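You operate a simulated robot arm through the tools that you are given. There is no shell and no other tool. Be economical: measure what you need, move in short steps, check, and stop when the job is done.

You run a simulated two-armed robot. Do the job below in one go: nothing can be reset, and whatever is moved stays where it is left.

## Task
Put some things from the top of the shoe cabinet away. At the end: the grey felt cup from the top of the shoe cabinet is in the travel drawer; the brown round brush from the top of the shoe cabinet is on the window sill; the blue drink bottle from the top of the shoe cabinet is on the top of the basin cabinet; the purple cloth from the top of the shoe cabinet is in the green cabinet drawer; the brown square cedar block from the top of the shoe cabinet is in the travel drawer; the hand cream bottle from the top of the shoe cabinet is on the tin tier of the corner shelf; whatever was shut is shut again. Leave all else as you found it, and nothing knocked over (what rides in a drawer may roll over). Set down upright: grey felt cup, hand cream bottle, blue drink bottle.

Only the result counts: the job must be done as asked and must still hold three seconds after the hand-in. Knocking over, shifting, dropping, spilling or breaking anything else fails it. Flat cloth is picked up by pressing the open fingertips on it (5 to 10 N) and closing them slowly along it; thin cloth reads only 2 to 8 mm in the jaws.

## Robot
Two 7-joint arms with two-finger parallel grippers on one trunk, on a base that drives. Base frame: it is fixed to the floor where the robot stands at the start and does not move with it; the origin is under the middle of the robot, x ahead of it, y to its left, z up. Lengths are in mm, angles in rad, forces in N, time in s.
The left shoulder is at the start at [70, 163, 970], the right one opposite. With the tool pointing down near the work surface each hand reaches from about 280 to 860 mm from the robot's upright axis, wherever it stands, measured 20 degrees to its own side. Places, roughly: blue drink bottle [0, -1750, 1000]; green cabinet drawer [0, 3400, 700]; grey felt cup [0, -2000, 1000]; hand cream bottle [500, -1250, 1000]; inside of the green cabinet drawer [0, 3400, 700]; inside of the travel drawer [1300, -100, 300]; purple cloth (10x7x4 cm) [0, -1800, 900]; round brush (4x4x10 cm) [300, -1400, 900]; square cedar block [250, -1750, 1000]; tin tier of the corner shelf (23x35 cm) [-840, -2780, 980]; top of the basin cabinet [2400, 2300, 800]; travel drawer [1300, -100, 300]; window sill (17x48 cm) [1660, 3180, 920]. Payload 3.43 kg a hand.
The TCP of each hand is the grasp point between the finger pads, 34 mm short of the fingertips. In the tool frame z runs along the fingers and y along their closing line. The gripper opens to 128 mm. The fingers are 24 mm wide and 12 mm thick; the gripper's body (48 by 130 mm) begins 96 mm behind the TCP.
Orientation is told as [roll, pitch, yaw] about the base's x, y, z axes, in that order, counted from this pose: with the fingers straight down and closing along the base's y, the tool's x points along the base's -x, its y along +y and its z along -z.

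## Interface
- The arms move only by the tool step_arm. It takes "left_targets", "right_targets" or both (then of equal length, played together; a hand with none holds still); each is a list of rows, each a list of 7 numbers: the shift along the base's x, y, z in mm, then the turn, a rotation vector about the base's x, y, z in rad, then the gripper command, from -1 (fully open) to 1 (shut), values between in proportion. In form: [[dx, dy, dz, ax, ay, az, gripper], ...]. A call has 1 to 12 rows; each row shifts and turns the commanded pose from where the row before left it. Each row takes 0.2 s and may step no farther than 50 mm and 0.15 rad from the row before; otherwise, or with a gripper value out of range, the whole call is refused. Where a pose cannot be reached the arm comes as near as it can. A force on the tool above 40 N (or 10 N above the force at the start of the call, whichever is more), or a blocked arm, ends the call early, and 0.2 s more pass. Each finger travels about 153 mm/s and halts on what it meets, pressing with about 20 N; the grip force reading is that of the motor and also rises with nothing between the fingers. The clock runs only during rows and for 0.2 s after the last one: add rows that do not move to give the fingers time. The reply holds the time, the measured pose of the TCP, the force on the tool along the base axes, the opening and the grip force, in the units named above and with some noise, with the torque about the TCP (base axes, N m) and any sound that the robot's microphone picked up, and new pictures: "show" is both (left out), scene, wrist or none (wrist: the cameras of the hands that moved).
- Cameras (640 x 400 px; columns grow to the right, rows downward): "scene" is now at [128.9, -4.4, 1179.1]; the picture's right is [-0.05, -1.00, 0.00], its down [-0.74, 0.04, -0.68] and it looks along [0.68, -0.03, -0.74] (base axes); focal length 260 px, centre (320, 200). "left" rides on the left gripper at [76, 11, -160] in its tool frame; the picture's right is [-0.15, 0.99, 0.00], its down [-0.88, -0.13, -0.46] and it looks along [-0.45, -0.07, 0.89] (tool axes); focal length 234 px, centre (320, 200). "right" rides on the right gripper at [76, -11, -160] in its tool frame; the picture's right is [0.15, 0.99, 0.00], its down [-0.88, 0.13, -0.46] and it looks along [-0.45, 0.07, 0.89] (tool axes); focal length 234 px, centre (320, 200). There is no depth. A picture from a camera that has moved, and an enlarged one, comes with that camera's place and axes in the base frame and with its lens.
- raise_lower(by): slides the trunk up (or, below 0, down) by that many mm; the arms and the scene camera ride with it, the base frame stays. It gives what a move gives, with no picture.
- roll_base(legs): drives the robot by 1 to 6 legs, each [ahead, left, turn to the left] in mm, mm and rad, along the robot's own axes; the way and the turn of a leg run together, so that a leg with both is an arc; at most 1500 mm and 3.142 rad a leg. The arms and the cameras ride along, it lands a little off, and it stops where it bumps. It gives what a move gives, and a new picture of the scene camera.
- turn_head(pan, tilt): turns the head with the scene camera to pan (to the left, within 1.501 rad either way) and tilt (down, from -0.506 to 1.204), counted from straight ahead of the robot. It gives what a move gives, and a new picture of the scene camera.
- enlarge(camera, box): a new picture of the part [left, top, right, bottom] of that camera's present view, enlarged. It takes no simulated time.
- sign_off(): hands the job in; it is judged then, once.

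Work in short steps. Places have to be worked out from the pictures, the camera data and where the tool is seen: move nearer, look again, correct. Check each grasp and each placing, and mend what went wrong. You have 483 turns and 360 pictures in all, those below and enlarged ones among them. Open the grippers and draw the arms clear of the work before you hand the job in, unless the task says otherwise; then end with one line.

The tools are called after "Request:" as name(argument=value, ...) on one line, values as JSON. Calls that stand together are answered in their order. step_arm: Moves the arms, as the interface text tells. Its arguments: {"type":"object","properties":{"left_targets":{"type":"array"},"right_targets":{"type":"array"},"show":{"type":"string","enum":["both","scene","wrist","none"]}},"required":[]} The other tools are called the same way: raise_lower (by) slides the trunk up or down; roll_base (legs) drives the base; turn_head (pan, tilt) turns the head that bears the scene camera; enlarge (camera, box) takes an enlarged picture of a part of a camera's view; sign_off () hands the job in.

At the start:

```text
clock: 0.0
left_eef_pos: [537.3, 229.2, 664.7]
left_tcp_rot: [0.001, 0.001, -0.001]
left_wrist_force: [0.1, -0.2, -0.1]
left_wrist_torque: [0.02, -0.02, -0.02]
left_width: 128.0
left_gripper_force: 0.1
right_eef_pos: [473.1, -218.0, 661.4]
right_tcp_rot: [0.001, 0.0, 0.0]
right_wrist_force: [0.5, -0.8, -0.9]
right_wrist_torque: [0.02, 0.05, 0.01]
right_width: 128.2
right_gripper_force: 0.0
trunk travel left (down, up): [-450.0, 490.0]
robot x, y, heading: [-0.1, 0.3, 0.0]
head pan, tilt: [-0.052, 0.829]
```

scene: 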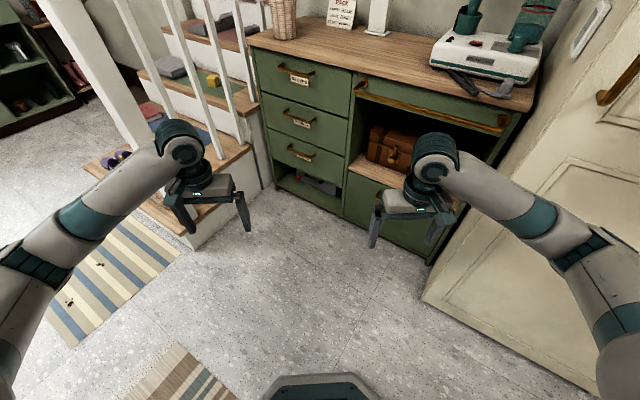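
right: 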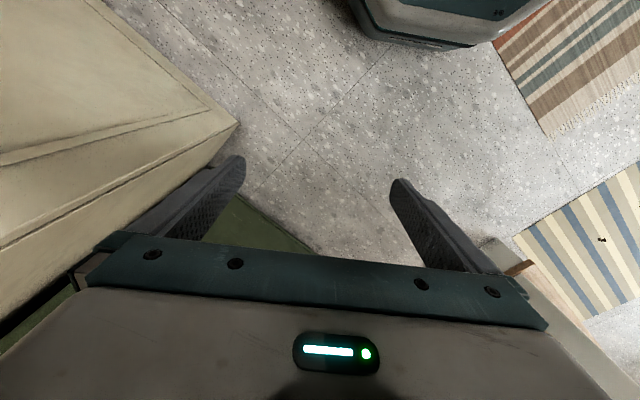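
left: 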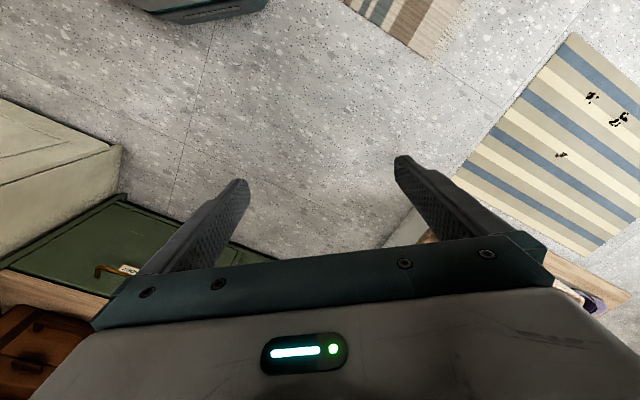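

I see a green cabinet with labelled drawers ahead and a door on the right. I start by looking around with the head, first to the right.

Request:
turn_head(pan=-1.4, tilt=0.4)

Request:
turn_head(pan=0.0, tilt=0.3)

Request:
turn_head(pan=1.3, tilt=0.3)

```text
clock: 1.5
left_eef_pos: [537.2, 229.4, 664.4]
left_tcp_rot: [-0.001, 0.001, 0.0]
left_wrist_force: [0.3, 0.7, -0.1]
left_wrist_torque: [-0.01, -0.01, -0.01]
left_width: 128.0
left_gripper_force: 0.1
right_eef_pos: [472.9, -218.0, 663.0]
right_tcp_rot: [0.0, 0.0, -0.001]
right_wrist_force: [-0.2, -0.2, 0.3]
right_wrist_torque: [0.01, 0.01, -0.01]
right_width: 128.3
right_gripper_force: 0.2
trunk travel left (down, up): [-450.0, 490.0]
robot x, y, heading: [0.3, -1.2, 0.006]
head pan, tilt: [-1.4, 0.4]
camera scene: at [65.6, -91.6, 1216.5], right [-0.99, -0.17, 0.0], down [-0.07, 0.38, -0.92], along [0.16, -0.91, -0.39], focal length 260 px, centre (320, 200)
```

scene: 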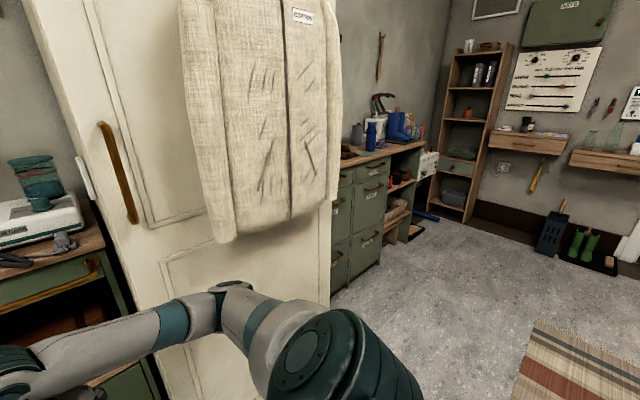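

```text
clock: 3.0
left_eef_pos: [536.9, 228.1, 662.9]
left_tcp_rot: [-0.001, 0.0, 0.001]
left_wrist_force: [0.3, -0.1, 0.1]
left_wrist_torque: [0.0, -0.01, 0.01]
left_width: 128.0
left_gripper_force: 0.1
right_eef_pos: [472.9, -218.5, 662.8]
right_tcp_rot: [0.0, 0.0, -0.001]
right_wrist_force: [0.7, -0.4, 0.9]
right_wrist_torque: [0.01, -0.03, 0.01]
right_width: 128.1
right_gripper_force: 0.1
trunk travel left (down, up): [-450.0, 490.0]
robot x, y, heading: [3.2, 0.6, -0.002]
head pan, tilt: [0.0, 0.3]
camera scene: at [143.2, -0.4, 1225.8], right [0.0, -1.0, 0.0], down [-0.3, 0.0, -0.96], along [0.96, 0.0, -0.3], focal length 260 px, centre (320, 200)
```

scene: 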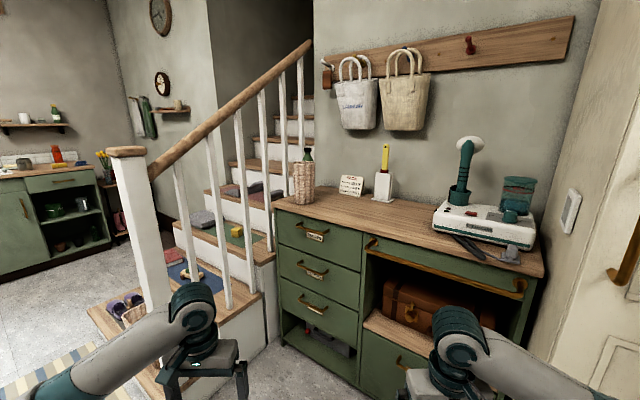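

```text
clock: 4.5
left_eef_pos: [538.0, 229.9, 663.8]
left_tcp_rot: [0.001, -0.001, 0.0]
left_wrist_force: [-0.6, -0.7, 0.2]
left_wrist_torque: [-0.02, -0.03, 0.02]
left_width: 127.8
left_gripper_force: 0.0
right_eef_pos: [474.1, -218.4, 662.1]
right_tcp_rot: [-0.002, 0.0, 0.0]
right_wrist_force: [-0.9, 0.1, 0.0]
right_wrist_torque: [-0.03, -0.03, 0.01]
right_width: 128.2
right_gripper_force: 0.1
trunk travel left (down, up): [-450.0, 490.0]
robot x, y, heading: [1.2, 4.0, 0.002]
head pan, tilt: [1.3, 0.3]
camera scene: at [74.8, 89.7, 1225.8], right [0.96, -0.27, 0.0], down [-0.08, -0.28, -0.96], along [0.26, 0.92, -0.3], focal length 260 px, centre (320, 200)
```

scene: 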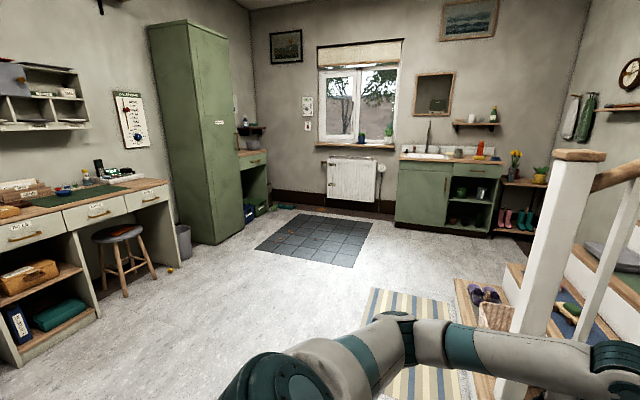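

The shoe cabinet stands beyond the garment-hung door on my right, and the green cabinet, window and basin are to the left. I back off and go sideways to come in front of the shoe cabinet, then look.

Request:
roll_base(legs=[[-900, 0, 0], [0, -800, 0], [0, -800, 0]])

Request:
turn_head(pan=0.0, tilt=0.5)

```text
clock: 17.1
left_eef_pos: [-359.2, -1348.0, 663.2]
left_tcp_rot: [0.001, 0.0, 0.037]
left_wrist_force: [0.4, -0.5, 0.9]
left_wrist_torque: [0.0, 0.01, 0.01]
left_width: 127.8
left_gripper_force: 0.0
right_eef_pos: [-406.7, -1797.6, 661.8]
right_tcp_rot: [0.0, 0.001, 0.04]
right_wrist_force: [-0.3, -0.2, -0.5]
right_wrist_torque: [-0.01, 0.01, 0.02]
right_width: 128.0
right_gripper_force: 0.2
trunk travel left (down, up): [-450.0, 490.0]
robot x, y, heading: [-889.5, -1596.1, 0.033]
head pan, tilt: [1.3, 0.3]
camera scene: at [-816.1, -1505.1, 1225.8], right [0.97, -0.23, 0.0], down [-0.07, -0.29, -0.96], along [0.22, 0.93, -0.3], focal length 260 px, centre (320, 200)
```

scene: 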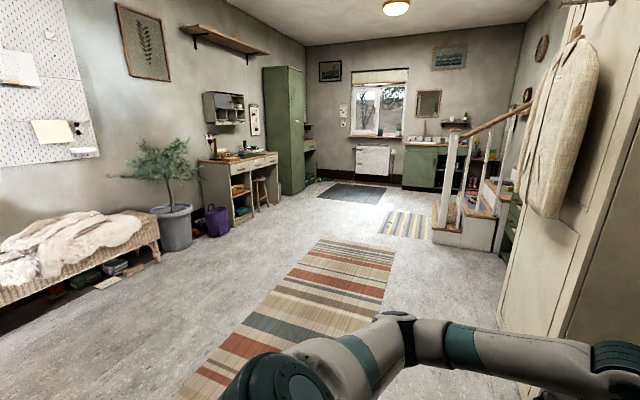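

```text
clock: 18.5
left_eef_pos: [-358.2, -1348.1, 663.2]
left_tcp_rot: [0.001, -0.002, 0.036]
left_wrist_force: [-0.3, 0.0, 0.5]
left_wrist_torque: [0.02, 0.02, 0.01]
left_width: 128.1
left_gripper_force: 0.2
right_eef_pos: [-406.7, -1796.8, 663.6]
right_tcp_rot: [0.0, 0.0, 0.039]
right_wrist_force: [-0.3, 0.2, 0.2]
right_wrist_torque: [0.05, -0.01, 0.02]
right_width: 128.0
right_gripper_force: 0.1
trunk travel left (down, up): [-450.0, 490.0]
robot x, y, heading: [-884.8, -1598.8, 0.035]
head pan, tilt: [0.0, 0.499]
camera scene: at [-746.8, -1592.1, 1207.4], right [0.04, -1.0, 0.0], down [-0.48, -0.02, -0.88], along [0.88, 0.03, -0.48], focal length 260 px, centre (320, 200)
```

scene: 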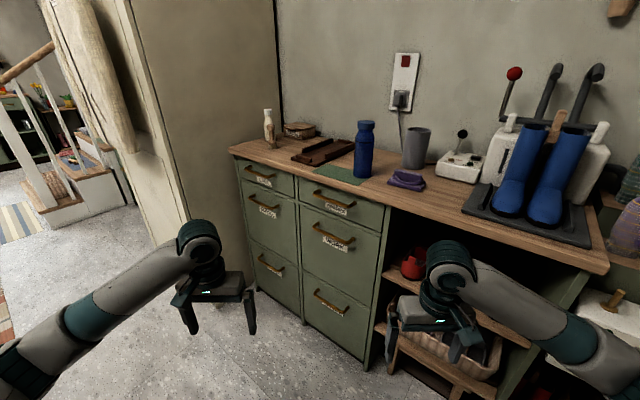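

The shoe cabinet is in front. I enlarge its top to identify things and raise the trunk.

Request:
enlarge(camera="scene", box=[220, 80, 460, 230])

Request:
raise_lower(by=300)

Request:
turn_head(pan=0.0, tilt=0.8)

```text
2.67 times, centred on (340, 155) of scene
camera zoom: at [-746.8, -1592.1, 1207.4], right [0.04, -1.0, 0.0], down [-0.48, -0.02, -0.88], along [0.88, 0.03, -0.48], focal length 694 px, centre (267, 320)
```

zoom: 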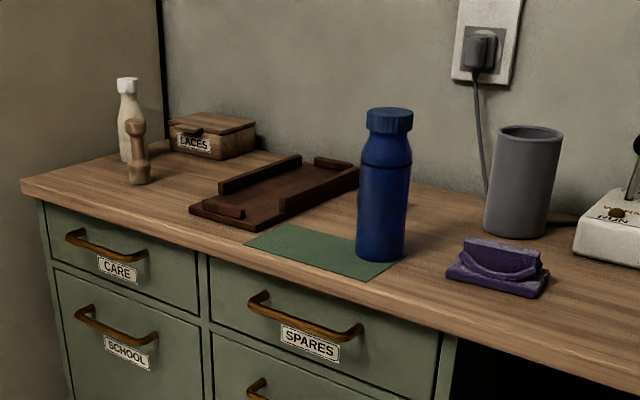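

```text
clock: 21.5
left_eef_pos: [-358.1, -1347.2, 963.3]
left_tcp_rot: [-0.001, 0.0, 0.038]
left_wrist_force: [0.8, 0.0, -0.7]
left_wrist_torque: [0.04, 0.02, 0.0]
left_width: 128.1
left_gripper_force: 0.0
right_eef_pos: [-406.2, -1797.0, 962.4]
right_tcp_rot: [0.001, 0.0, 0.039]
right_wrist_force: [-0.2, -0.6, 1.0]
right_wrist_torque: [0.02, 0.04, 0.01]
right_width: 128.2
right_gripper_force: 0.1
trunk travel left (down, up): [-750.0, 190.0]
robot x, y, heading: [-887.1, -1597.0, 0.032]
head pan, tilt: [0.0, 0.499]
```

```text
clock: 22.3
left_eef_pos: [-358.9, -1348.4, 964.3]
left_tcp_rot: [-0.001, 0.0, 0.037]
left_wrist_force: [0.2, -0.6, -1.0]
left_wrist_torque: [0.01, 0.0, -0.04]
left_width: 128.1
left_gripper_force: 0.0
right_eef_pos: [-406.7, -1797.0, 962.1]
right_tcp_rot: [0.001, -0.001, 0.039]
right_wrist_force: [-0.3, -0.2, -0.4]
right_wrist_torque: [0.0, 0.02, -0.03]
right_width: 128.1
right_gripper_force: 0.0
trunk travel left (down, up): [-750.0, 190.0]
robot x, y, heading: [-888.5, -1596.6, 0.036]
head pan, tilt: [0.0, 0.799]
camera scene: at [-757.1, -1592.5, 1481.5], right [0.04, -1.0, 0.0], down [-0.72, -0.03, -0.7], along [0.7, 0.03, -0.72], focal length 260 px, centre (320, 200)
```

scene: 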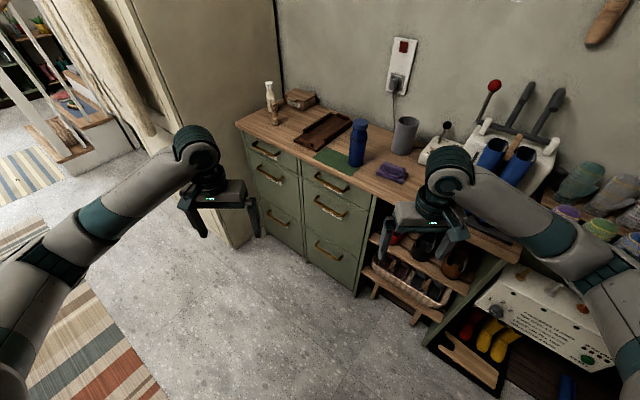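

I see brush, hand cream, tray, blue bottle, cup and purple cloth; the block is still hidden. I raise the trunk fully so the hands clear everything, then drive closer.

Request:
raise_lower(by=188)

Request:
roll_base(legs=[[370, 0, -0.035]])

Request:
turn_head(pan=0.0, tilt=1.0)

```text
clock: 24.4
left_eef_pos: [-359.2, -1347.6, 1151.8]
left_tcp_rot: [0.002, -0.002, 0.035]
left_wrist_force: [0.0, 0.6, -0.1]
left_wrist_torque: [-0.02, -0.02, 0.02]
left_width: 127.9
left_gripper_force: 0.0
right_eef_pos: [-406.6, -1797.4, 1150.0]
right_tcp_rot: [-0.001, 0.001, 0.039]
right_wrist_force: [0.3, 0.5, 0.4]
right_wrist_torque: [0.0, -0.01, 0.0]
right_width: 128.0
right_gripper_force: 0.2
trunk travel left (down, up): [-938.0, 2.0]
robot x, y, heading: [-883.9, -1597.0, 0.035]
head pan, tilt: [0.0, 0.799]
```

```text
clock: 26.8
left_eef_pos: [17.1, -1358.8, 1152.4]
left_tcp_rot: [0.0, -0.001, 0.002]
left_wrist_force: [-0.5, 0.4, 0.0]
left_wrist_torque: [0.0, 0.01, 0.03]
left_width: 128.1
left_gripper_force: 0.1
right_eef_pos: [-46.0, -1807.8, 1151.5]
right_tcp_rot: [0.001, -0.001, 0.002]
right_wrist_force: [0.6, 0.3, 0.5]
right_wrist_torque: [0.03, -0.02, -0.01]
right_width: 128.0
right_gripper_force: 0.0
trunk travel left (down, up): [-938.0, 2.0]
robot x, y, heading: [-519.6, -1594.7, -0.0]
head pan, tilt: [0.0, 0.799]
camera scene: at [-390.0, -1590.0, 1669.7], right [0.0, -1.0, 0.0], down [-0.72, 0.0, -0.7], along [0.7, 0.0, -0.72], focal length 260 px, centre (320, 200)
```

scene: 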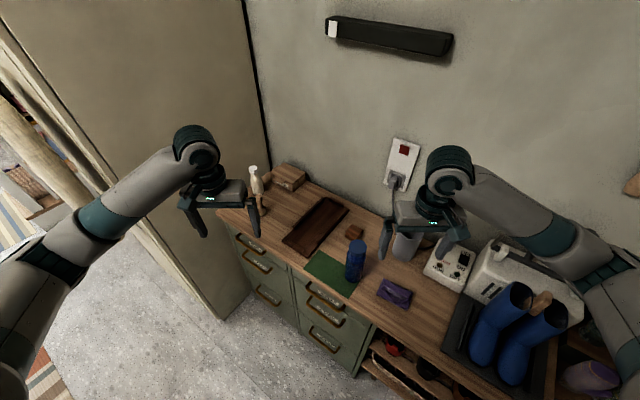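

```text
clock: 27.5
left_eef_pos: [18.6, -1358.5, 1151.0]
left_tcp_rot: [0.0, 0.002, 0.001]
left_wrist_force: [-0.8, 0.3, 0.4]
left_wrist_torque: [0.02, 0.0, -0.01]
left_width: 128.1
left_gripper_force: 0.0
right_eef_pos: [-44.0, -1807.0, 1150.0]
right_tcp_rot: [0.0, 0.001, 0.001]
right_wrist_force: [-0.6, 0.1, -0.7]
right_wrist_torque: [-0.04, 0.0, 0.04]
right_width: 127.8
right_gripper_force: 0.1
trunk travel left (down, up): [-938.0, 2.0]
robot x, y, heading: [-521.8, -1588.2, 0.001]
head pan, tilt: [0.0, 1.0]
camera scene: at [-398.2, -1590.1, 1654.3], right [0.0, -1.0, 0.0], down [-0.84, 0.0, -0.54], along [0.54, 0.0, -0.84], focal length 260 px, centre (320, 200)
```

scene: 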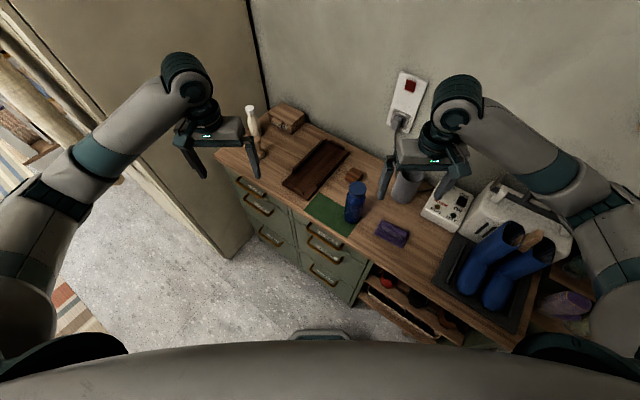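

The cedar block shows next to the tray, behind the bottle. I enlarge for exact places.

Request:
enlarge(camera="scene", box=[220, 90, 460, 240])

```text
2.67 times, centred on (340, 165) of scene
camera zoom: at [-398.2, -1590.1, 1654.3], right [0.0, -1.0, 0.0], down [-0.84, 0.0, -0.54], along [0.54, 0.0, -0.84], focal length 694 px, centre (267, 293)
```

zoom: 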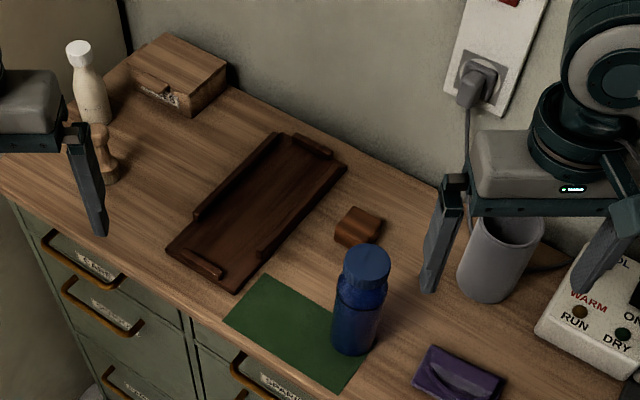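

Estimated places: bottle (19,-1698), block (194,-1714), cup (112,-1882), cloth (-30,-1818), brush (319,-1352), hand cream (434,-1320), top ≈ z 880. Now I look toward the corner shelf on the right.

Request:
turn_head(pan=-1.5, tilt=0.45)

```text
clock: 29.1
left_eef_pos: [18.6, -1359.6, 1152.0]
left_tcp_rot: [0.0, -0.001, 0.002]
left_wrist_force: [0.7, 1.0, 0.1]
left_wrist_torque: [0.0, 0.01, 0.01]
left_width: 127.5
left_gripper_force: 0.0
right_eef_pos: [-45.6, -1807.5, 1150.5]
right_tcp_rot: [0.001, 0.001, 0.002]
right_wrist_force: [-0.5, -0.2, 0.4]
right_wrist_torque: [0.01, -0.01, -0.02]
right_width: 128.0
right_gripper_force: 0.1
trunk travel left (down, up): [-938.0, 2.0]
robot x, y, heading: [-517.5, -1590.8, 0.0]
head pan, tilt: [-1.499, 0.45]
camera scene: at [-462.0, -1681.8, 1699.9], right [-1.0, -0.07, 0.0], down [-0.03, 0.43, -0.9], along [0.07, -0.9, -0.44], focal length 260 px, centre (320, 200)
```

scene: 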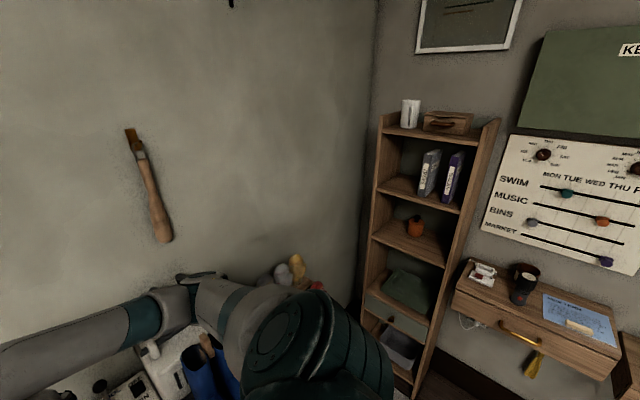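

The tin tier (orange pot on it) faces +y with about 200 mm headroom, so hand cream must be carried by a level grip. First I retract the right hand, then reposition so the left hand can take the brush.

Request:
step_arm(right_targets=[[-50, 0, 0, 0, 0, 0, -1], [-50, 0, 0, 0, 0, 0, -1], [-50, 0, 0, 0, 0, 0, -1], [-50, 0, 0, 0, 0, 0, -1], [0, 0, 0, 0, 0, 0, -1]], show="none")

Request:
roll_base(legs=[[70, 150, 0]])

Request:
turn_head(pan=0.1, tilt=0.9)

```text
clock: 30.3
left_eef_pos: [18.6, -1359.4, 1152.2]
left_tcp_rot: [0.0, 0.0, 0.0]
left_wrist_force: [-0.4, 0.4, -0.4]
left_wrist_torque: [0.01, 0.01, 0.0]
left_width: 127.9
left_gripper_force: 0.0
right_eef_pos: [-155.6, -1795.3, 1122.1]
right_tcp_rot: [0.001, 0.0, 0.003]
right_wrist_force: [-0.8, -0.1, -0.9]
right_wrist_torque: [0.02, 0.0, 0.0]
right_width: 128.0
right_gripper_force: 0.2
right hand out of reach, approached as far as the arm can: row 3, 4
trunk travel left (down, up): [-938.0, 2.0]
robot x, y, heading: [-516.7, -1586.3, 0.001]
head pan, tilt: [-1.499, 0.45]
```

```text
clock: 31.7
left_eef_pos: [87.7, -1215.0, 1152.7]
left_tcp_rot: [0.002, 0.0, -0.003]
left_wrist_force: [0.5, -0.8, -0.2]
left_wrist_torque: [0.01, -0.03, 0.01]
left_width: 128.1
left_gripper_force: 0.0
right_eef_pos: [-87.2, -1650.7, 1122.4]
right_tcp_rot: [0.002, -0.001, -0.001]
right_wrist_force: [0.1, -0.3, -0.5]
right_wrist_torque: [0.02, 0.01, 0.01]
right_width: 128.0
right_gripper_force: 0.1
trunk travel left (down, up): [-938.0, 2.0]
robot x, y, heading: [-451.3, -1442.7, 0.003]
head pan, tilt: [-1.499, 0.45]
camera scene: at [-395.3, -1536.7, 1699.8], right [-1.0, -0.07, 0.0], down [-0.03, 0.44, -0.9], along [0.06, -0.9, -0.44], focal length 260 px, centre (320, 200)
```

scene: 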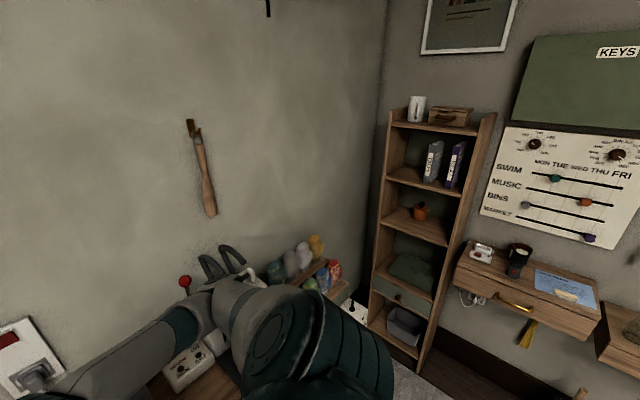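

```text
clock: 33.4
left_eef_pos: [87.7, -1212.0, 1152.6]
left_tcp_rot: [-0.001, 0.0, -0.002]
left_wrist_force: [-0.7, -0.2, 1.0]
left_wrist_torque: [0.02, 0.0, -0.01]
left_width: 128.2
left_gripper_force: 0.0
right_eef_pos: [-87.1, -1647.3, 1122.9]
right_tcp_rot: [0.001, 0.002, 0.0]
right_wrist_force: [1.0, -0.5, 0.5]
right_wrist_torque: [-0.02, 0.01, 0.01]
right_width: 128.0
right_gripper_force: 0.0
trunk travel left (down, up): [-938.0, 2.0]
robot x, y, heading: [-445.4, -1443.9, 0.006]
head pan, tilt: [0.099, 0.901]
camera scene: at [-325.2, -1434.4, 1661.6], right [0.1, -1.0, 0.0], down [-0.78, -0.08, -0.62], along [0.62, 0.06, -0.78], focal length 260 px, centre (320, 200)
```

scene: 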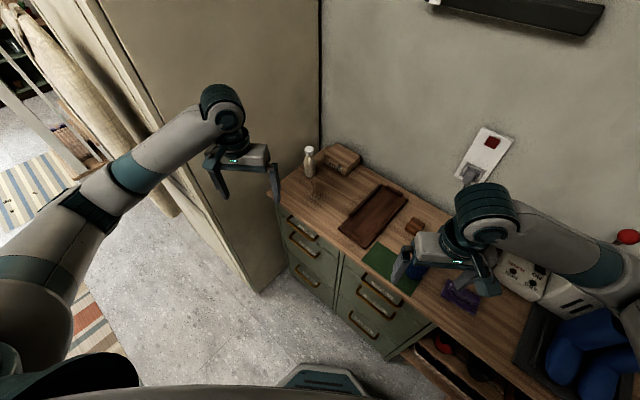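

The right hand hangs near the bottle; I raise both hands relative to the trunk, then lower the trunk to gain reach.

Request:
step_arm(left_targets=[[0, 0, 50, 0, 0, 0, -1], [0, 0, 50, 0, 0, 0, -1], [0, 0, 50, 0, 0, 0, -1], [0, 0, 50, 0, 0, 0, -1], [0, 0, 50, 0, 0, 0, -1], [0, 0, 0, 0, 0, 0, -1]], right_targets=[[0, 0, 50, 0, 0, 0, -1], [0, 0, 50, 0, 0, 0, -1], [0, 0, 50, 0, 0, 0, -1], [0, 0, 50, 0, 0, 0, -1], [0, 0, 50, 0, 0, 0, -1], [0, 0, 50, 0, 0, 0, -1]], show="none")

Request:
raise_lower(by=-320)

Request:
turn_head(pan=0.1, tilt=0.6)

```text
clock: 34.8
left_eef_pos: [84.0, -1209.6, 1401.8]
left_tcp_rot: [-0.001, 0.0, -0.002]
left_wrist_force: [-0.3, 0.4, -1.0]
left_wrist_torque: [0.0, -0.05, 0.0]
left_width: 128.0
left_gripper_force: 0.1
right_eef_pos: [-77.7, -1645.6, 1423.1]
right_tcp_rot: [-0.002, 0.0, 0.001]
right_wrist_force: [1.2, 0.2, -0.1]
right_wrist_torque: [-0.08, -0.02, -0.01]
right_width: 128.2
right_gripper_force: 0.1
right hand out of reach, approached as far as the arm can: row 1
trunk travel left (down, up): [-938.0, 2.0]
robot x, y, heading: [-445.8, -1442.8, -0.004]
head pan, tilt: [0.099, 0.901]
```

```text
clock: 38.0
left_eef_pos: [86.5, -1209.9, 1081.6]
left_tcp_rot: [-0.001, 0.0, -0.002]
left_wrist_force: [-0.1, -0.5, 0.7]
left_wrist_torque: [0.02, -0.02, 0.02]
left_width: 127.9
left_gripper_force: 0.0
right_eef_pos: [-75.6, -1646.5, 1101.6]
right_tcp_rot: [-0.002, 0.003, -0.001]
right_wrist_force: [-0.1, -0.4, 0.4]
right_wrist_torque: [0.0, 0.01, 0.02]
right_width: 127.8
right_gripper_force: 0.1
trunk travel left (down, up): [-618.0, 322.0]
robot x, y, heading: [-451.5, -1437.8, -0.002]
head pan, tilt: [0.099, 0.901]
```

```text
clock: 38.8
left_eef_pos: [86.0, -1210.5, 1082.1]
left_tcp_rot: [0.0, 0.0, -0.002]
left_wrist_force: [-0.2, 0.6, 0.4]
left_wrist_torque: [0.02, 0.02, -0.02]
left_width: 127.9
left_gripper_force: 0.0
right_eef_pos: [-76.5, -1646.8, 1101.0]
right_tcp_rot: [-0.002, 0.0, 0.0]
right_wrist_force: [0.5, 0.3, 0.4]
right_wrist_torque: [0.01, -0.01, -0.01]
right_width: 128.0
right_gripper_force: 0.0
trunk travel left (down, up): [-618.0, 322.0]
robot x, y, heading: [-450.1, -1441.0, -0.002]
head pan, tilt: [0.099, 0.6]
camera scene: at [-312.2, -1432.8, 1366.2], right [0.1, -1.0, 0.0], down [-0.56, -0.06, -0.82], along [0.82, 0.08, -0.57], focal length 260 px, centre (320, 200)
```

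scene: 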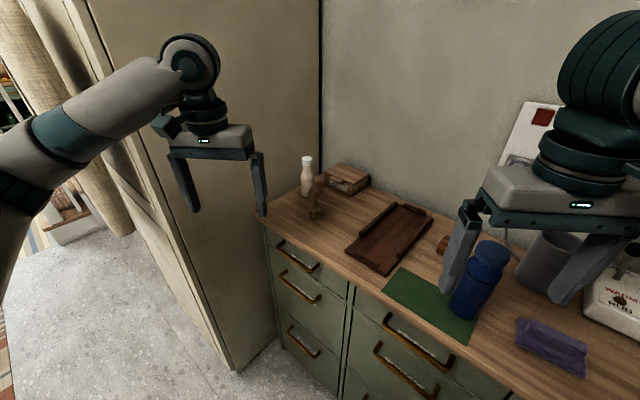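

I enlarge the brush and hand cream for a good fix.

Request:
enlarge(camera="scene", box=[250, 140, 410, 240])

```text
4.00 times, centred on (330, 190) of scene
camera zoom: at [-312.2, -1432.8, 1366.2], right [0.1, -1.0, 0.0], down [-0.56, -0.06, -0.82], along [0.82, 0.08, -0.57], focal length 1040 px, centre (280, 240)
```

zoom: 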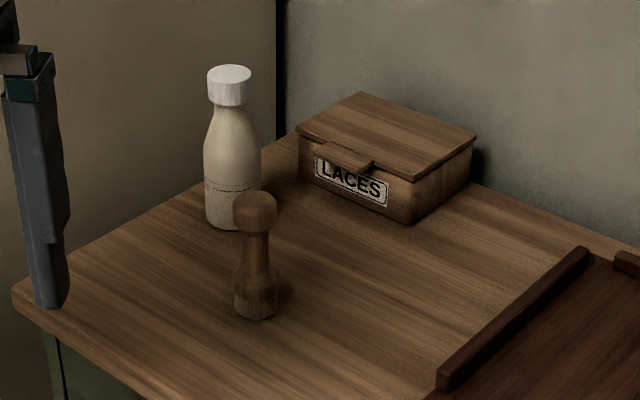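

Brush at (300,-1356), top ≈ 975; hand cream at (421,-1320), top ≈ 1011. I move the left hand above the brush.

Request:
step_arm(left_targets=[[40, -28, 0, 0, 0, 0, -1], [40, -28, 0, 0, 0, 0, -1], [40, -28, 0, 0, 0, 0, -1], [40, -28, 0, 0, 0, 0, -1], [40, -28, -10, 0, 0, 0, -1], [14, -6, -20, 0, 0, 0, -1], [0, 0, 0, 0, 0, 0, -1]])

```text
clock: 40.4
left_eef_pos: [298.5, -1358.7, 1051.0]
left_tcp_rot: [-0.001, -0.001, -0.002]
left_wrist_force: [-0.8, 0.5, 0.0]
left_wrist_torque: [0.03, -0.04, 0.0]
left_width: 128.1
left_gripper_force: 0.1
right_eef_pos: [-76.5, -1647.2, 1103.7]
right_tcp_rot: [-0.001, 0.001, 0.0]
right_wrist_force: [0.6, 0.9, 0.4]
right_wrist_torque: [0.01, -0.03, -0.01]
right_width: 127.8
right_gripper_force: 0.1
trunk travel left (down, up): [-618.0, 322.0]
robot x, y, heading: [-448.9, -1442.7, -0.003]
head pan, tilt: [0.099, 0.6]
camera scene: at [-312.7, -1432.9, 1366.4], right [0.1, -1.0, 0.0], down [-0.56, -0.06, -0.83], along [0.82, 0.08, -0.56], focal length 260 px, centre (320, 200)
camera left: at [224.0, -1347.5, 1210.8], right [0.15, 0.99, 0.0], down [0.88, -0.13, 0.46], along [0.45, -0.07, -0.89], focal length 234 px, centre (320, 200)
```

scene: 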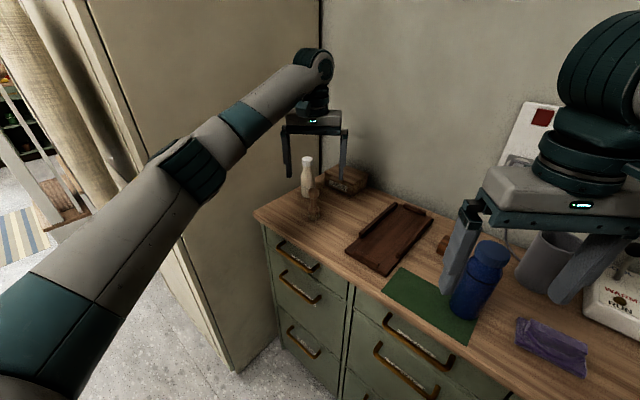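
left: 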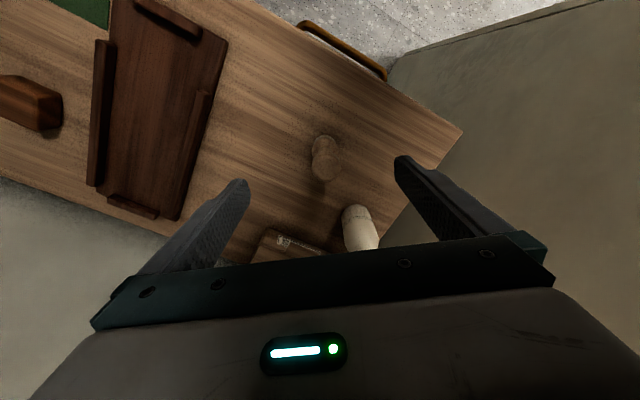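

The wrist view puts the brush at about (295,-1354); I shift slightly and lower to grasp its head.

Request:
step_arm(left_targets=[[-3, 4, -30, 0, 0, 0, -1], [0, 0, -35, 0, 0, 0, -1], [0, 0, -33, 0, 0, 0, -1], [0, 0, 0, 0, 0, 0, 0.4], [0, 0, 0, 0, 0, 0, 1], [0, 0, 0, 0, 0, 0, 1], [0, 0, 0, 0, 0, 0, 1]])

```text
clock: 42.0
left_eef_pos: [297.3, -1354.3, 951.9]
left_tcp_rot: [0.0, -0.001, -0.002]
left_wrist_force: [0.0, -0.7, 0.1]
left_wrist_torque: [-0.03, -0.02, -0.01]
left_width: 30.2
left_gripper_force: 20.0
right_eef_pos: [-76.6, -1646.7, 1102.2]
right_tcp_rot: [-0.002, 0.002, -0.001]
right_wrist_force: [-0.5, -0.2, 0.3]
right_wrist_torque: [-0.03, 0.0, 0.01]
right_width: 128.0
right_gripper_force: 0.0
trunk travel left (down, up): [-618.0, 322.0]
robot x, y, heading: [-450.4, -1441.4, -0.001]
head pan, tilt: [0.099, 0.6]
camera scene: at [-312.4, -1432.9, 1366.3], right [0.1, -1.0, 0.0], down [-0.56, -0.06, -0.82], along [0.82, 0.08, -0.57], focal length 260 px, centre (320, 200)
camera left: at [220.9, -1343.3, 1112.7], right [0.15, 0.99, 0.0], down [0.88, -0.13, 0.46], along [0.45, -0.07, -0.89], focal length 234 px, centre (320, 200)
```

scene: 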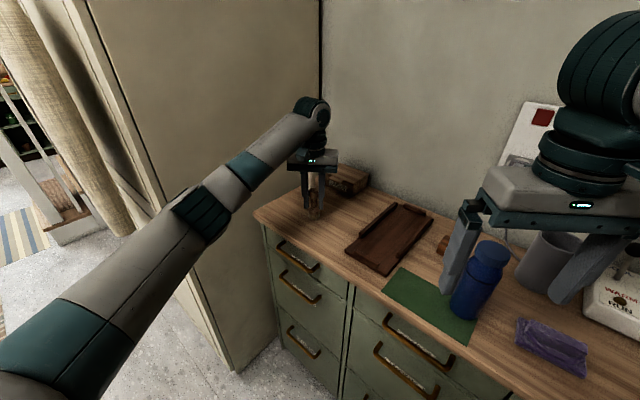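
left: 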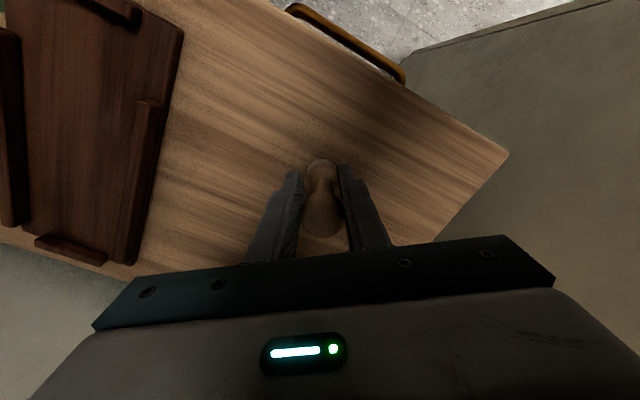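

The brush is held (30 mm). I lift it straight up, then pull it back toward the robot's left side.

Request:
step_arm(left_targets=[[0, 0, 50, 0, 0, 0, 1], [0, 0, 50, 0, 0, 0, 1], [0, 0, 50, 0, 0, 0, 1], [0, 0, 50, 0, 0, 0, 1], [-50, 20, 0, 0, 0, 0, 1], [-50, 20, 0, 0, 0, 0, 1], [-50, 20, 0, 0, 0, 0, 1], [-50, 20, 0, 0, 0, 0, 1], [-50, 20, 0, 0, 0, 0, 1], [-50, 20, 0, 0, 0, 0, 1], [0, 0, 0, 0, 0, 0, 1]])

```text
refused: row 5 steps farther than a row can; nothing moved
```

Steps were slightly too long; I shorten them.

Request:
step_arm(left_targets=[[0, 0, 50, 0, 0, 0, 1], [0, 0, 50, 0, 0, 0, 1], [0, 0, 50, 0, 0, 0, 1], [0, 0, 50, 0, 0, 0, 1], [-45, 20, 0, 0, 0, 0, 1], [-45, 20, 0, 0, 0, 0, 1], [-45, 20, 0, 0, 0, 0, 1], [-45, 20, 0, 0, 0, 0, 1], [-45, 20, 0, 0, 0, 0, 1], [-45, 20, 0, 0, 0, 0, 1], [-45, 20, 0, 0, 0, 0, 1]])

```text
clock: 44.4
left_eef_pos: [-17.5, -1214.1, 1153.6]
left_tcp_rot: [-0.002, -0.002, -0.002]
left_wrist_force: [0.1, -0.4, -0.4]
left_wrist_torque: [-0.03, -0.03, -0.01]
left_width: 30.4
left_gripper_force: 20.4
right_eef_pos: [-78.0, -1646.4, 1102.8]
right_tcp_rot: [-0.001, 0.001, -0.001]
right_wrist_force: [-0.1, 0.4, 0.5]
right_wrist_torque: [0.01, -0.02, 0.0]
right_width: 128.0
right_gripper_force: 0.1
trunk travel left (down, up): [-618.0, 322.0]
robot x, y, heading: [-449.1, -1438.4, -0.002]
head pan, tilt: [0.099, 0.6]
camera scene: at [-314.0, -1431.7, 1366.5], right [0.1, -1.0, 0.0], down [-0.56, -0.06, -0.83], along [0.82, 0.08, -0.56], focal length 260 px, centre (320, 200)
camera left: at [-94.5, -1202.8, 1313.4], right [0.15, 0.99, 0.0], down [0.88, -0.13, 0.46], along [0.45, -0.07, -0.89], focal length 234 px, centre (320, 200)
```

scene: 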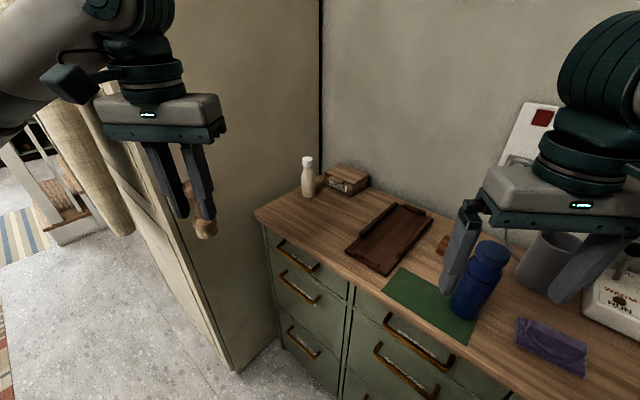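
left: 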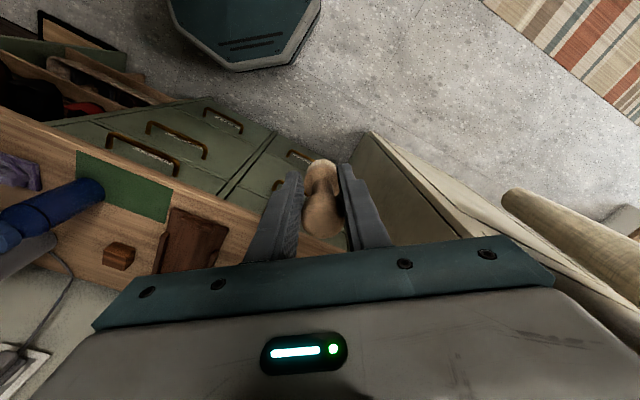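

Brush clear. Now the right hand rises and turns to a 30°-below-level pose with yaw 45°, moving toward a pre-grasp spot for the hand cream.

Request:
step_arm(right_targets=[[0, 0, 45, 0, -0.15, 0, -1], [0, 0, 45, 0, -0.15, 0, -1], [20, 0, 0, 0, -0.15, 0, -1], [25, 0, 0, 0, -0.15, 0, -1], [30, 0, 0, 0, -0.15, 0, -1], [30, 10, 0, 0, -0.15, 0, -1], [30, 20, 0, 0, -0.15, 0, -1], [30, 25, 0, 0, 0, 0.15, -1], [30, 25, 0, 0, 0, 0.15, -1], [30, 25, 0, 0, 0, 0.15, -1], [30, 25, 0, 0, 0, 0.15, -1], [30, 25, 0, 0, 0, 0.15, -1]], show="scene")

```text
clock: 47.0
left_eef_pos: [-15.4, -1214.8, 1150.8]
left_tcp_rot: [-0.003, 0.0, -0.003]
left_wrist_force: [-0.4, -0.4, 0.1]
left_wrist_torque: [-0.01, 0.02, -0.01]
left_width: 30.2
left_gripper_force: 20.2
right_eef_pos: [220.7, -1489.9, 1200.9]
right_tcp_rot: [0.005, -1.047, 0.747]
right_wrist_force: [0.6, -0.2, -0.6]
right_wrist_torque: [0.0, 0.0, -0.01]
right_width: 128.0
right_gripper_force: 0.0
right hand out of reach, approached as far as the arm can: row 6, 7
trunk travel left (down, up): [-618.0, 322.0]
robot x, y, heading: [-449.6, -1442.7, 0.001]
head pan, tilt: [0.099, 0.6]
camera scene: at [-310.7, -1431.7, 1366.1], right [0.1, -1.0, 0.0], down [-0.56, -0.06, -0.82], along [0.82, 0.08, -0.57], focal length 260 px, centre (320, 200)
```

scene: 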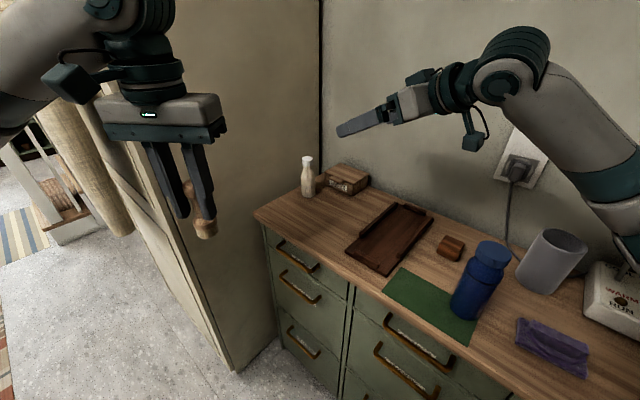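

The pose is good. Next I go to the pre-grasp point at about (311,-1430,1025) with the fingers at 85 mm.

Request:
step_arm(right_targets=[[18, 12, -35, 0, 0, 0.038, -0.33], [18, 12, -35, 0, 0, 0, -0.33], [18, 12, -35, 0, 0, 0, -0.33], [18, 12, -35, 0, 0, 0, -0.33], [18, 12, -35, 0, 0, 0, -0.33], [0, 0, 0, 0, 0, 0, -0.33]])

```text
clock: 48.4
left_eef_pos: [-16.8, -1214.7, 1152.9]
left_tcp_rot: [0.0, 0.0, -0.002]
left_wrist_force: [1.0, 0.0, -1.6]
left_wrist_torque: [0.03, 0.03, 0.04]
left_width: 30.3
left_gripper_force: 20.1
right_eef_pos: [308.8, -1432.1, 1025.7]
right_tcp_rot: [-0.001, -1.049, 0.789]
right_wrist_force: [-0.3, -0.7, -0.6]
right_wrist_torque: [0.01, 0.02, -0.02]
right_width: 85.3
right_gripper_force: 0.1
trunk travel left (down, up): [-618.0, 322.0]
robot x, y, heading: [-449.5, -1440.5, -0.002]
head pan, tilt: [0.099, 0.6]
camera scene: at [-312.6, -1432.4, 1366.6], right [0.1, -1.0, 0.0], down [-0.56, -0.06, -0.83], along [0.82, 0.08, -0.56], focal length 260 px, centre (320, 200)
camera right: at [192.0, -1565.5, 1039.9], right [-0.75, 0.65, -0.13], down [-0.06, 0.12, 0.99], along [0.66, 0.75, -0.05], focal length 234 px, centre (320, 200)
```

scene: 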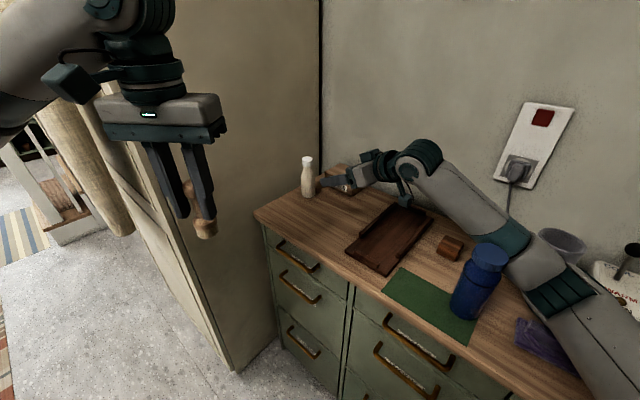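
right: 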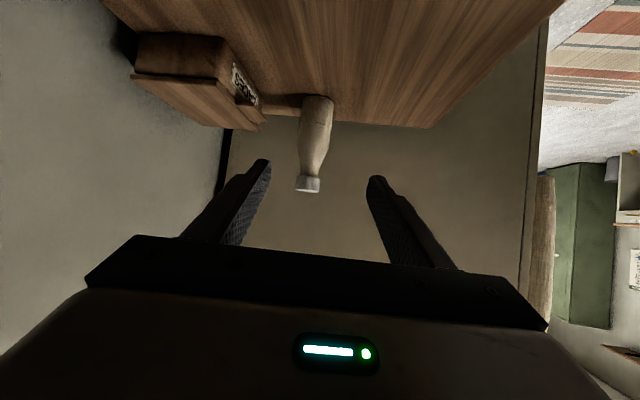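

The right elbow looks close to the cup and cloth; I check with the head turned right before descending.

Request:
turn_head(pan=-0.6, tilt=0.6)

```text
clock: 49.4
left_eef_pos: [-17.7, -1214.6, 1152.8]
left_tcp_rot: [0.0, 0.0, -0.001]
left_wrist_force: [-0.8, 0.2, -0.7]
left_wrist_torque: [0.01, 0.01, -0.01]
left_width: 30.5
left_gripper_force: 19.3
right_eef_pos: [306.4, -1432.5, 1023.5]
right_tcp_rot: [0.002, -1.049, 0.789]
right_wrist_force: [0.2, 0.6, -0.3]
right_wrist_torque: [-0.01, 0.0, -0.01]
right_width: 85.3
right_gripper_force: 0.1
trunk travel left (down, up): [-618.0, 322.0]
robot x, y, heading: [-451.4, -1442.0, 0.001]
head pan, tilt: [-0.6, 0.6]
camera scene: at [-327.8, -1490.7, 1366.4], right [-0.57, -0.82, 0.0], down [-0.47, 0.32, -0.83], along [0.68, -0.47, -0.56], focal length 260 px, centre (320, 200)
```

scene: 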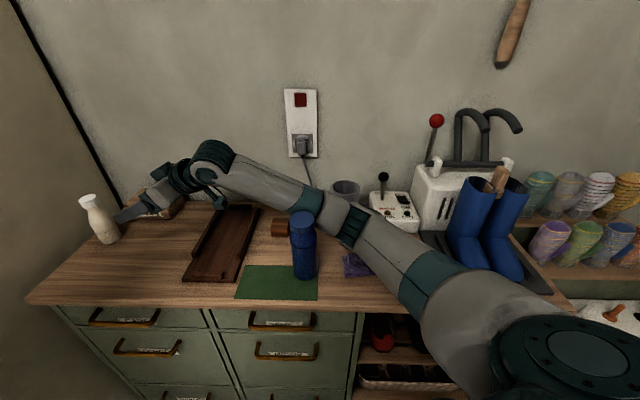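

The bent right arm passes close to the blue bottle and cup, so I change the order: back out along the same way, take the blue bottle now, and fetch the hand cream last when the top is clear.

Request:
step_arm(right_targets=[[-18, -12, 35, 0, 0, 0, -1], [-18, -12, 35, 0, 0, 0, -1], [-18, -12, 35, 0, 0, 0, -1], [-18, -12, 35, 0, 0, 0, -1], [-18, -12, 35, 0, 0, -0.038, -1], [-30, -25, 10, 0, 0, -0.15, -1], [-30, -25, 10, 0, 0, -0.15, -1], [-30, -25, 10, 0, 0, -0.15, -1], [-30, -25, 10, 0, 0, -0.15, -1], [-30, -25, 0, 0, 0, -0.15, -1]], show="scene")

```text
clock: 51.6
left_eef_pos: [-20.4, -1214.2, 1153.0]
left_tcp_rot: [0.0, -0.001, -0.001]
left_wrist_force: [0.2, -0.6, 0.0]
left_wrist_torque: [-0.02, -0.02, -0.02]
left_width: 30.7
left_gripper_force: 20.1
right_eef_pos: [64.0, -1614.7, 1238.8]
right_tcp_rot: [-0.002, -1.051, -0.002]
right_wrist_force: [-0.7, -0.4, -0.9]
right_wrist_torque: [-0.02, 0.01, -0.02]
right_width: 128.2
right_gripper_force: 0.0
trunk travel left (down, up): [-618.0, 322.0]
robot x, y, heading: [-450.3, -1439.9, -0.002]
head pan, tilt: [-0.6, 0.6]
camera scene: at [-330.2, -1491.4, 1366.5], right [-0.57, -0.82, 0.0], down [-0.46, 0.32, -0.83], along [0.68, -0.47, -0.56], focal length 260 px, centre (320, 200)
```

scene: 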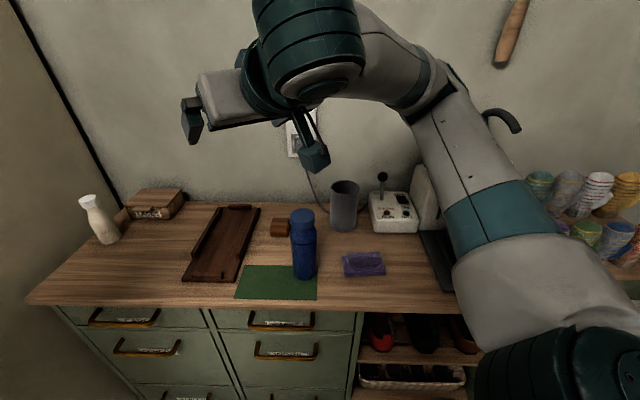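

Everything still stands. Bottle fix: (27,-1696), top ≈ 1052. I turn the right hand back to straight down above the bottle.

Request:
step_arm(right_targets=[[-6, -12, 0, 0, 0.15, 0, -1], [-6, -12, 0, 0, 0.15, 0, -1], [-6, -12, 0, 0, 0.15, 0, -1], [-6, -12, -5, 0, 0.15, 0, -1], [-6, -12, -10, 0, 0.15, 0, -1], [-6, -12, -30, 0, 0.15, 0, -1], [-1, -10, -40, 0, 0.15, 0, -1], [0, 0, 0, 0, 0, 0, -1]])

```text
clock: 53.4
left_eef_pos: [-17.2, -1214.5, 1152.8]
left_tcp_rot: [0.001, 0.001, -0.002]
left_wrist_force: [-1.3, -0.1, -0.8]
left_wrist_torque: [-0.03, -0.02, -0.02]
left_width: 30.2
left_gripper_force: 20.0
right_eef_pos: [32.2, -1697.1, 1154.7]
right_tcp_rot: [-0.002, 0.001, 0.0]
right_wrist_force: [0.2, -0.3, 0.5]
right_wrist_torque: [-0.02, -0.04, 0.03]
right_width: 127.9
right_gripper_force: 0.1
trunk travel left (down, up): [-618.0, 322.0]
robot x, y, heading: [-447.6, -1440.7, -0.003]
head pan, tilt: [-0.6, 0.6]
camera scene: at [-328.3, -1490.8, 1366.5], right [-0.57, -0.82, 0.0], down [-0.47, 0.32, -0.83], along [0.68, -0.47, -0.56], focal length 260 px, centre (320, 200)
camera right: at [-42.4, -1708.1, 1315.1], right [-0.15, 0.99, 0.0], down [0.88, 0.13, 0.45], along [0.45, 0.07, -0.89], focal length 234 px, centre (320, 200)
```

scene: 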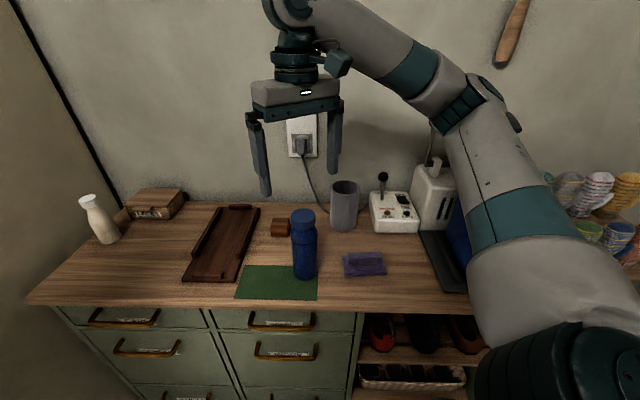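
right: 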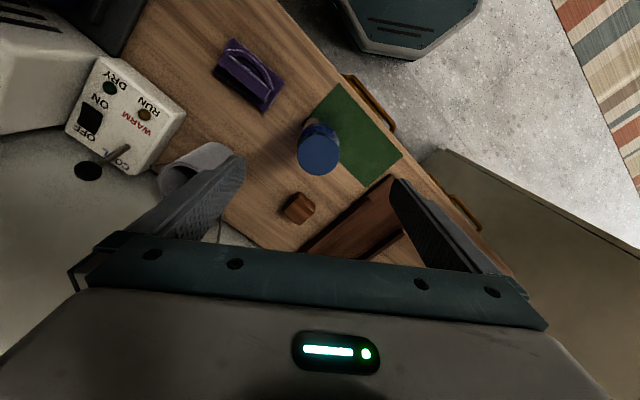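

The wrist view puts the bottle right under the hand. I descend to about 982 and close.

Request:
step_arm(right_targets=[[0, 0, -40, 0, 0, 0, -1], [0, 0, -40, 0, 0, 0, -1], [0, 0, -40, 0, 0, 0, -1], [0, 0, -40, 0, 0, 0, -1], [0, 0, -12, 0, 0, 0, -1], [0, 0, 0, 0, 0, 0, 0], [0, 0, 0, 0, 0, 0, 1], [0, 0, 0, 0, 0, 0, 1], [0, 0, 0, 0, 0, 0, 1]])

```text
clock: 55.4
left_eef_pos: [-16.8, -1215.1, 1152.4]
left_tcp_rot: [0.001, 0.0, -0.002]
left_wrist_force: [0.9, -1.1, -1.7]
left_wrist_torque: [-0.02, -0.03, -0.01]
left_width: 30.3
left_gripper_force: 20.0
right_eef_pos: [33.9, -1695.1, 984.9]
right_tcp_rot: [-0.001, 0.002, -0.001]
right_wrist_force: [0.3, 1.2, 0.8]
right_wrist_torque: [0.02, 0.03, -0.01]
right_width: 56.6
right_gripper_force: 19.4
trunk travel left (down, up): [-618.0, 322.0]
robot x, y, heading: [-451.6, -1443.5, -0.002]
head pan, tilt: [-0.6, 0.6]
camera scene: at [-327.3, -1491.4, 1366.3], right [-0.57, -0.82, 0.0], down [-0.47, 0.32, -0.82], along [0.68, -0.47, -0.57], focal length 260 px, centre (320, 200)
camera right: at [-40.5, -1707.4, 1144.7], right [-0.15, 0.99, 0.0], down [0.88, 0.13, 0.45], along [0.45, 0.07, -0.89], focal length 234 px, centre (320, 200)
```

scene: 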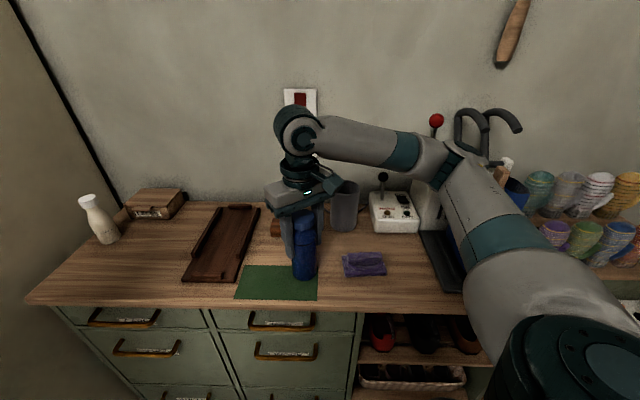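
right: 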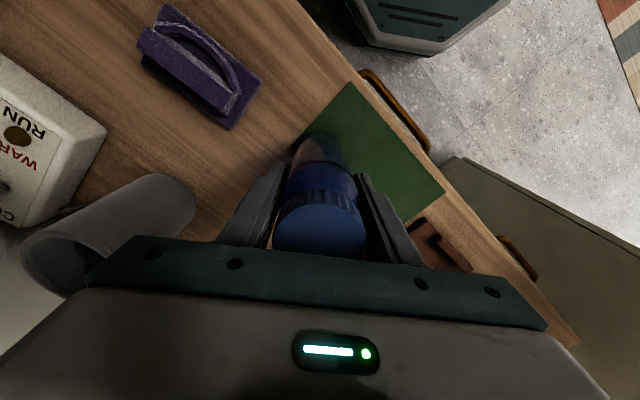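

The bottle is gripped (57 mm). I lift it 170 mm.

Request:
step_arm(right_targets=[[0, 0, 30, 0, 0, 0, 1], [0, 0, 45, 0, 0, 0, 1], [0, 0, 45, 0, 0, 0, 1], [0, 0, 45, 0, 0, 0, 1], [0, 0, 0, 0, 0, 0, 1]], show="scene")

```text
clock: 56.6
left_eef_pos: [-15.9, -1215.9, 1151.9]
left_tcp_rot: [-0.001, 0.0, -0.002]
left_wrist_force: [0.7, -1.2, -0.4]
left_wrist_torque: [0.0, -0.03, 0.01]
left_width: 30.4
left_gripper_force: 20.1
right_eef_pos: [36.0, -1700.1, 1148.1]
right_tcp_rot: [0.001, 0.002, -0.002]
right_wrist_force: [0.3, 0.4, 0.0]
right_wrist_torque: [0.03, 0.03, 0.02]
right_width: 56.8
right_gripper_force: 19.5
trunk travel left (down, up): [-618.0, 322.0]
robot x, y, heading: [-447.6, -1438.8, -0.0]
head pan, tilt: [-0.6, 0.6]
camera scene: at [-326.5, -1492.0, 1366.2], right [-0.57, -0.82, 0.0], down [-0.47, 0.32, -0.82], along [0.68, -0.47, -0.57], focal length 260 px, centre (320, 200)
```

scene: 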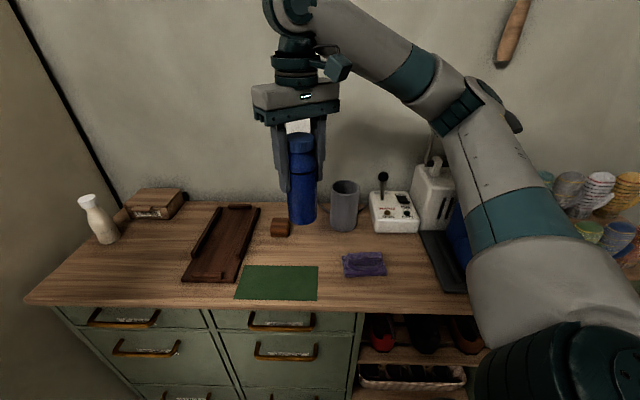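

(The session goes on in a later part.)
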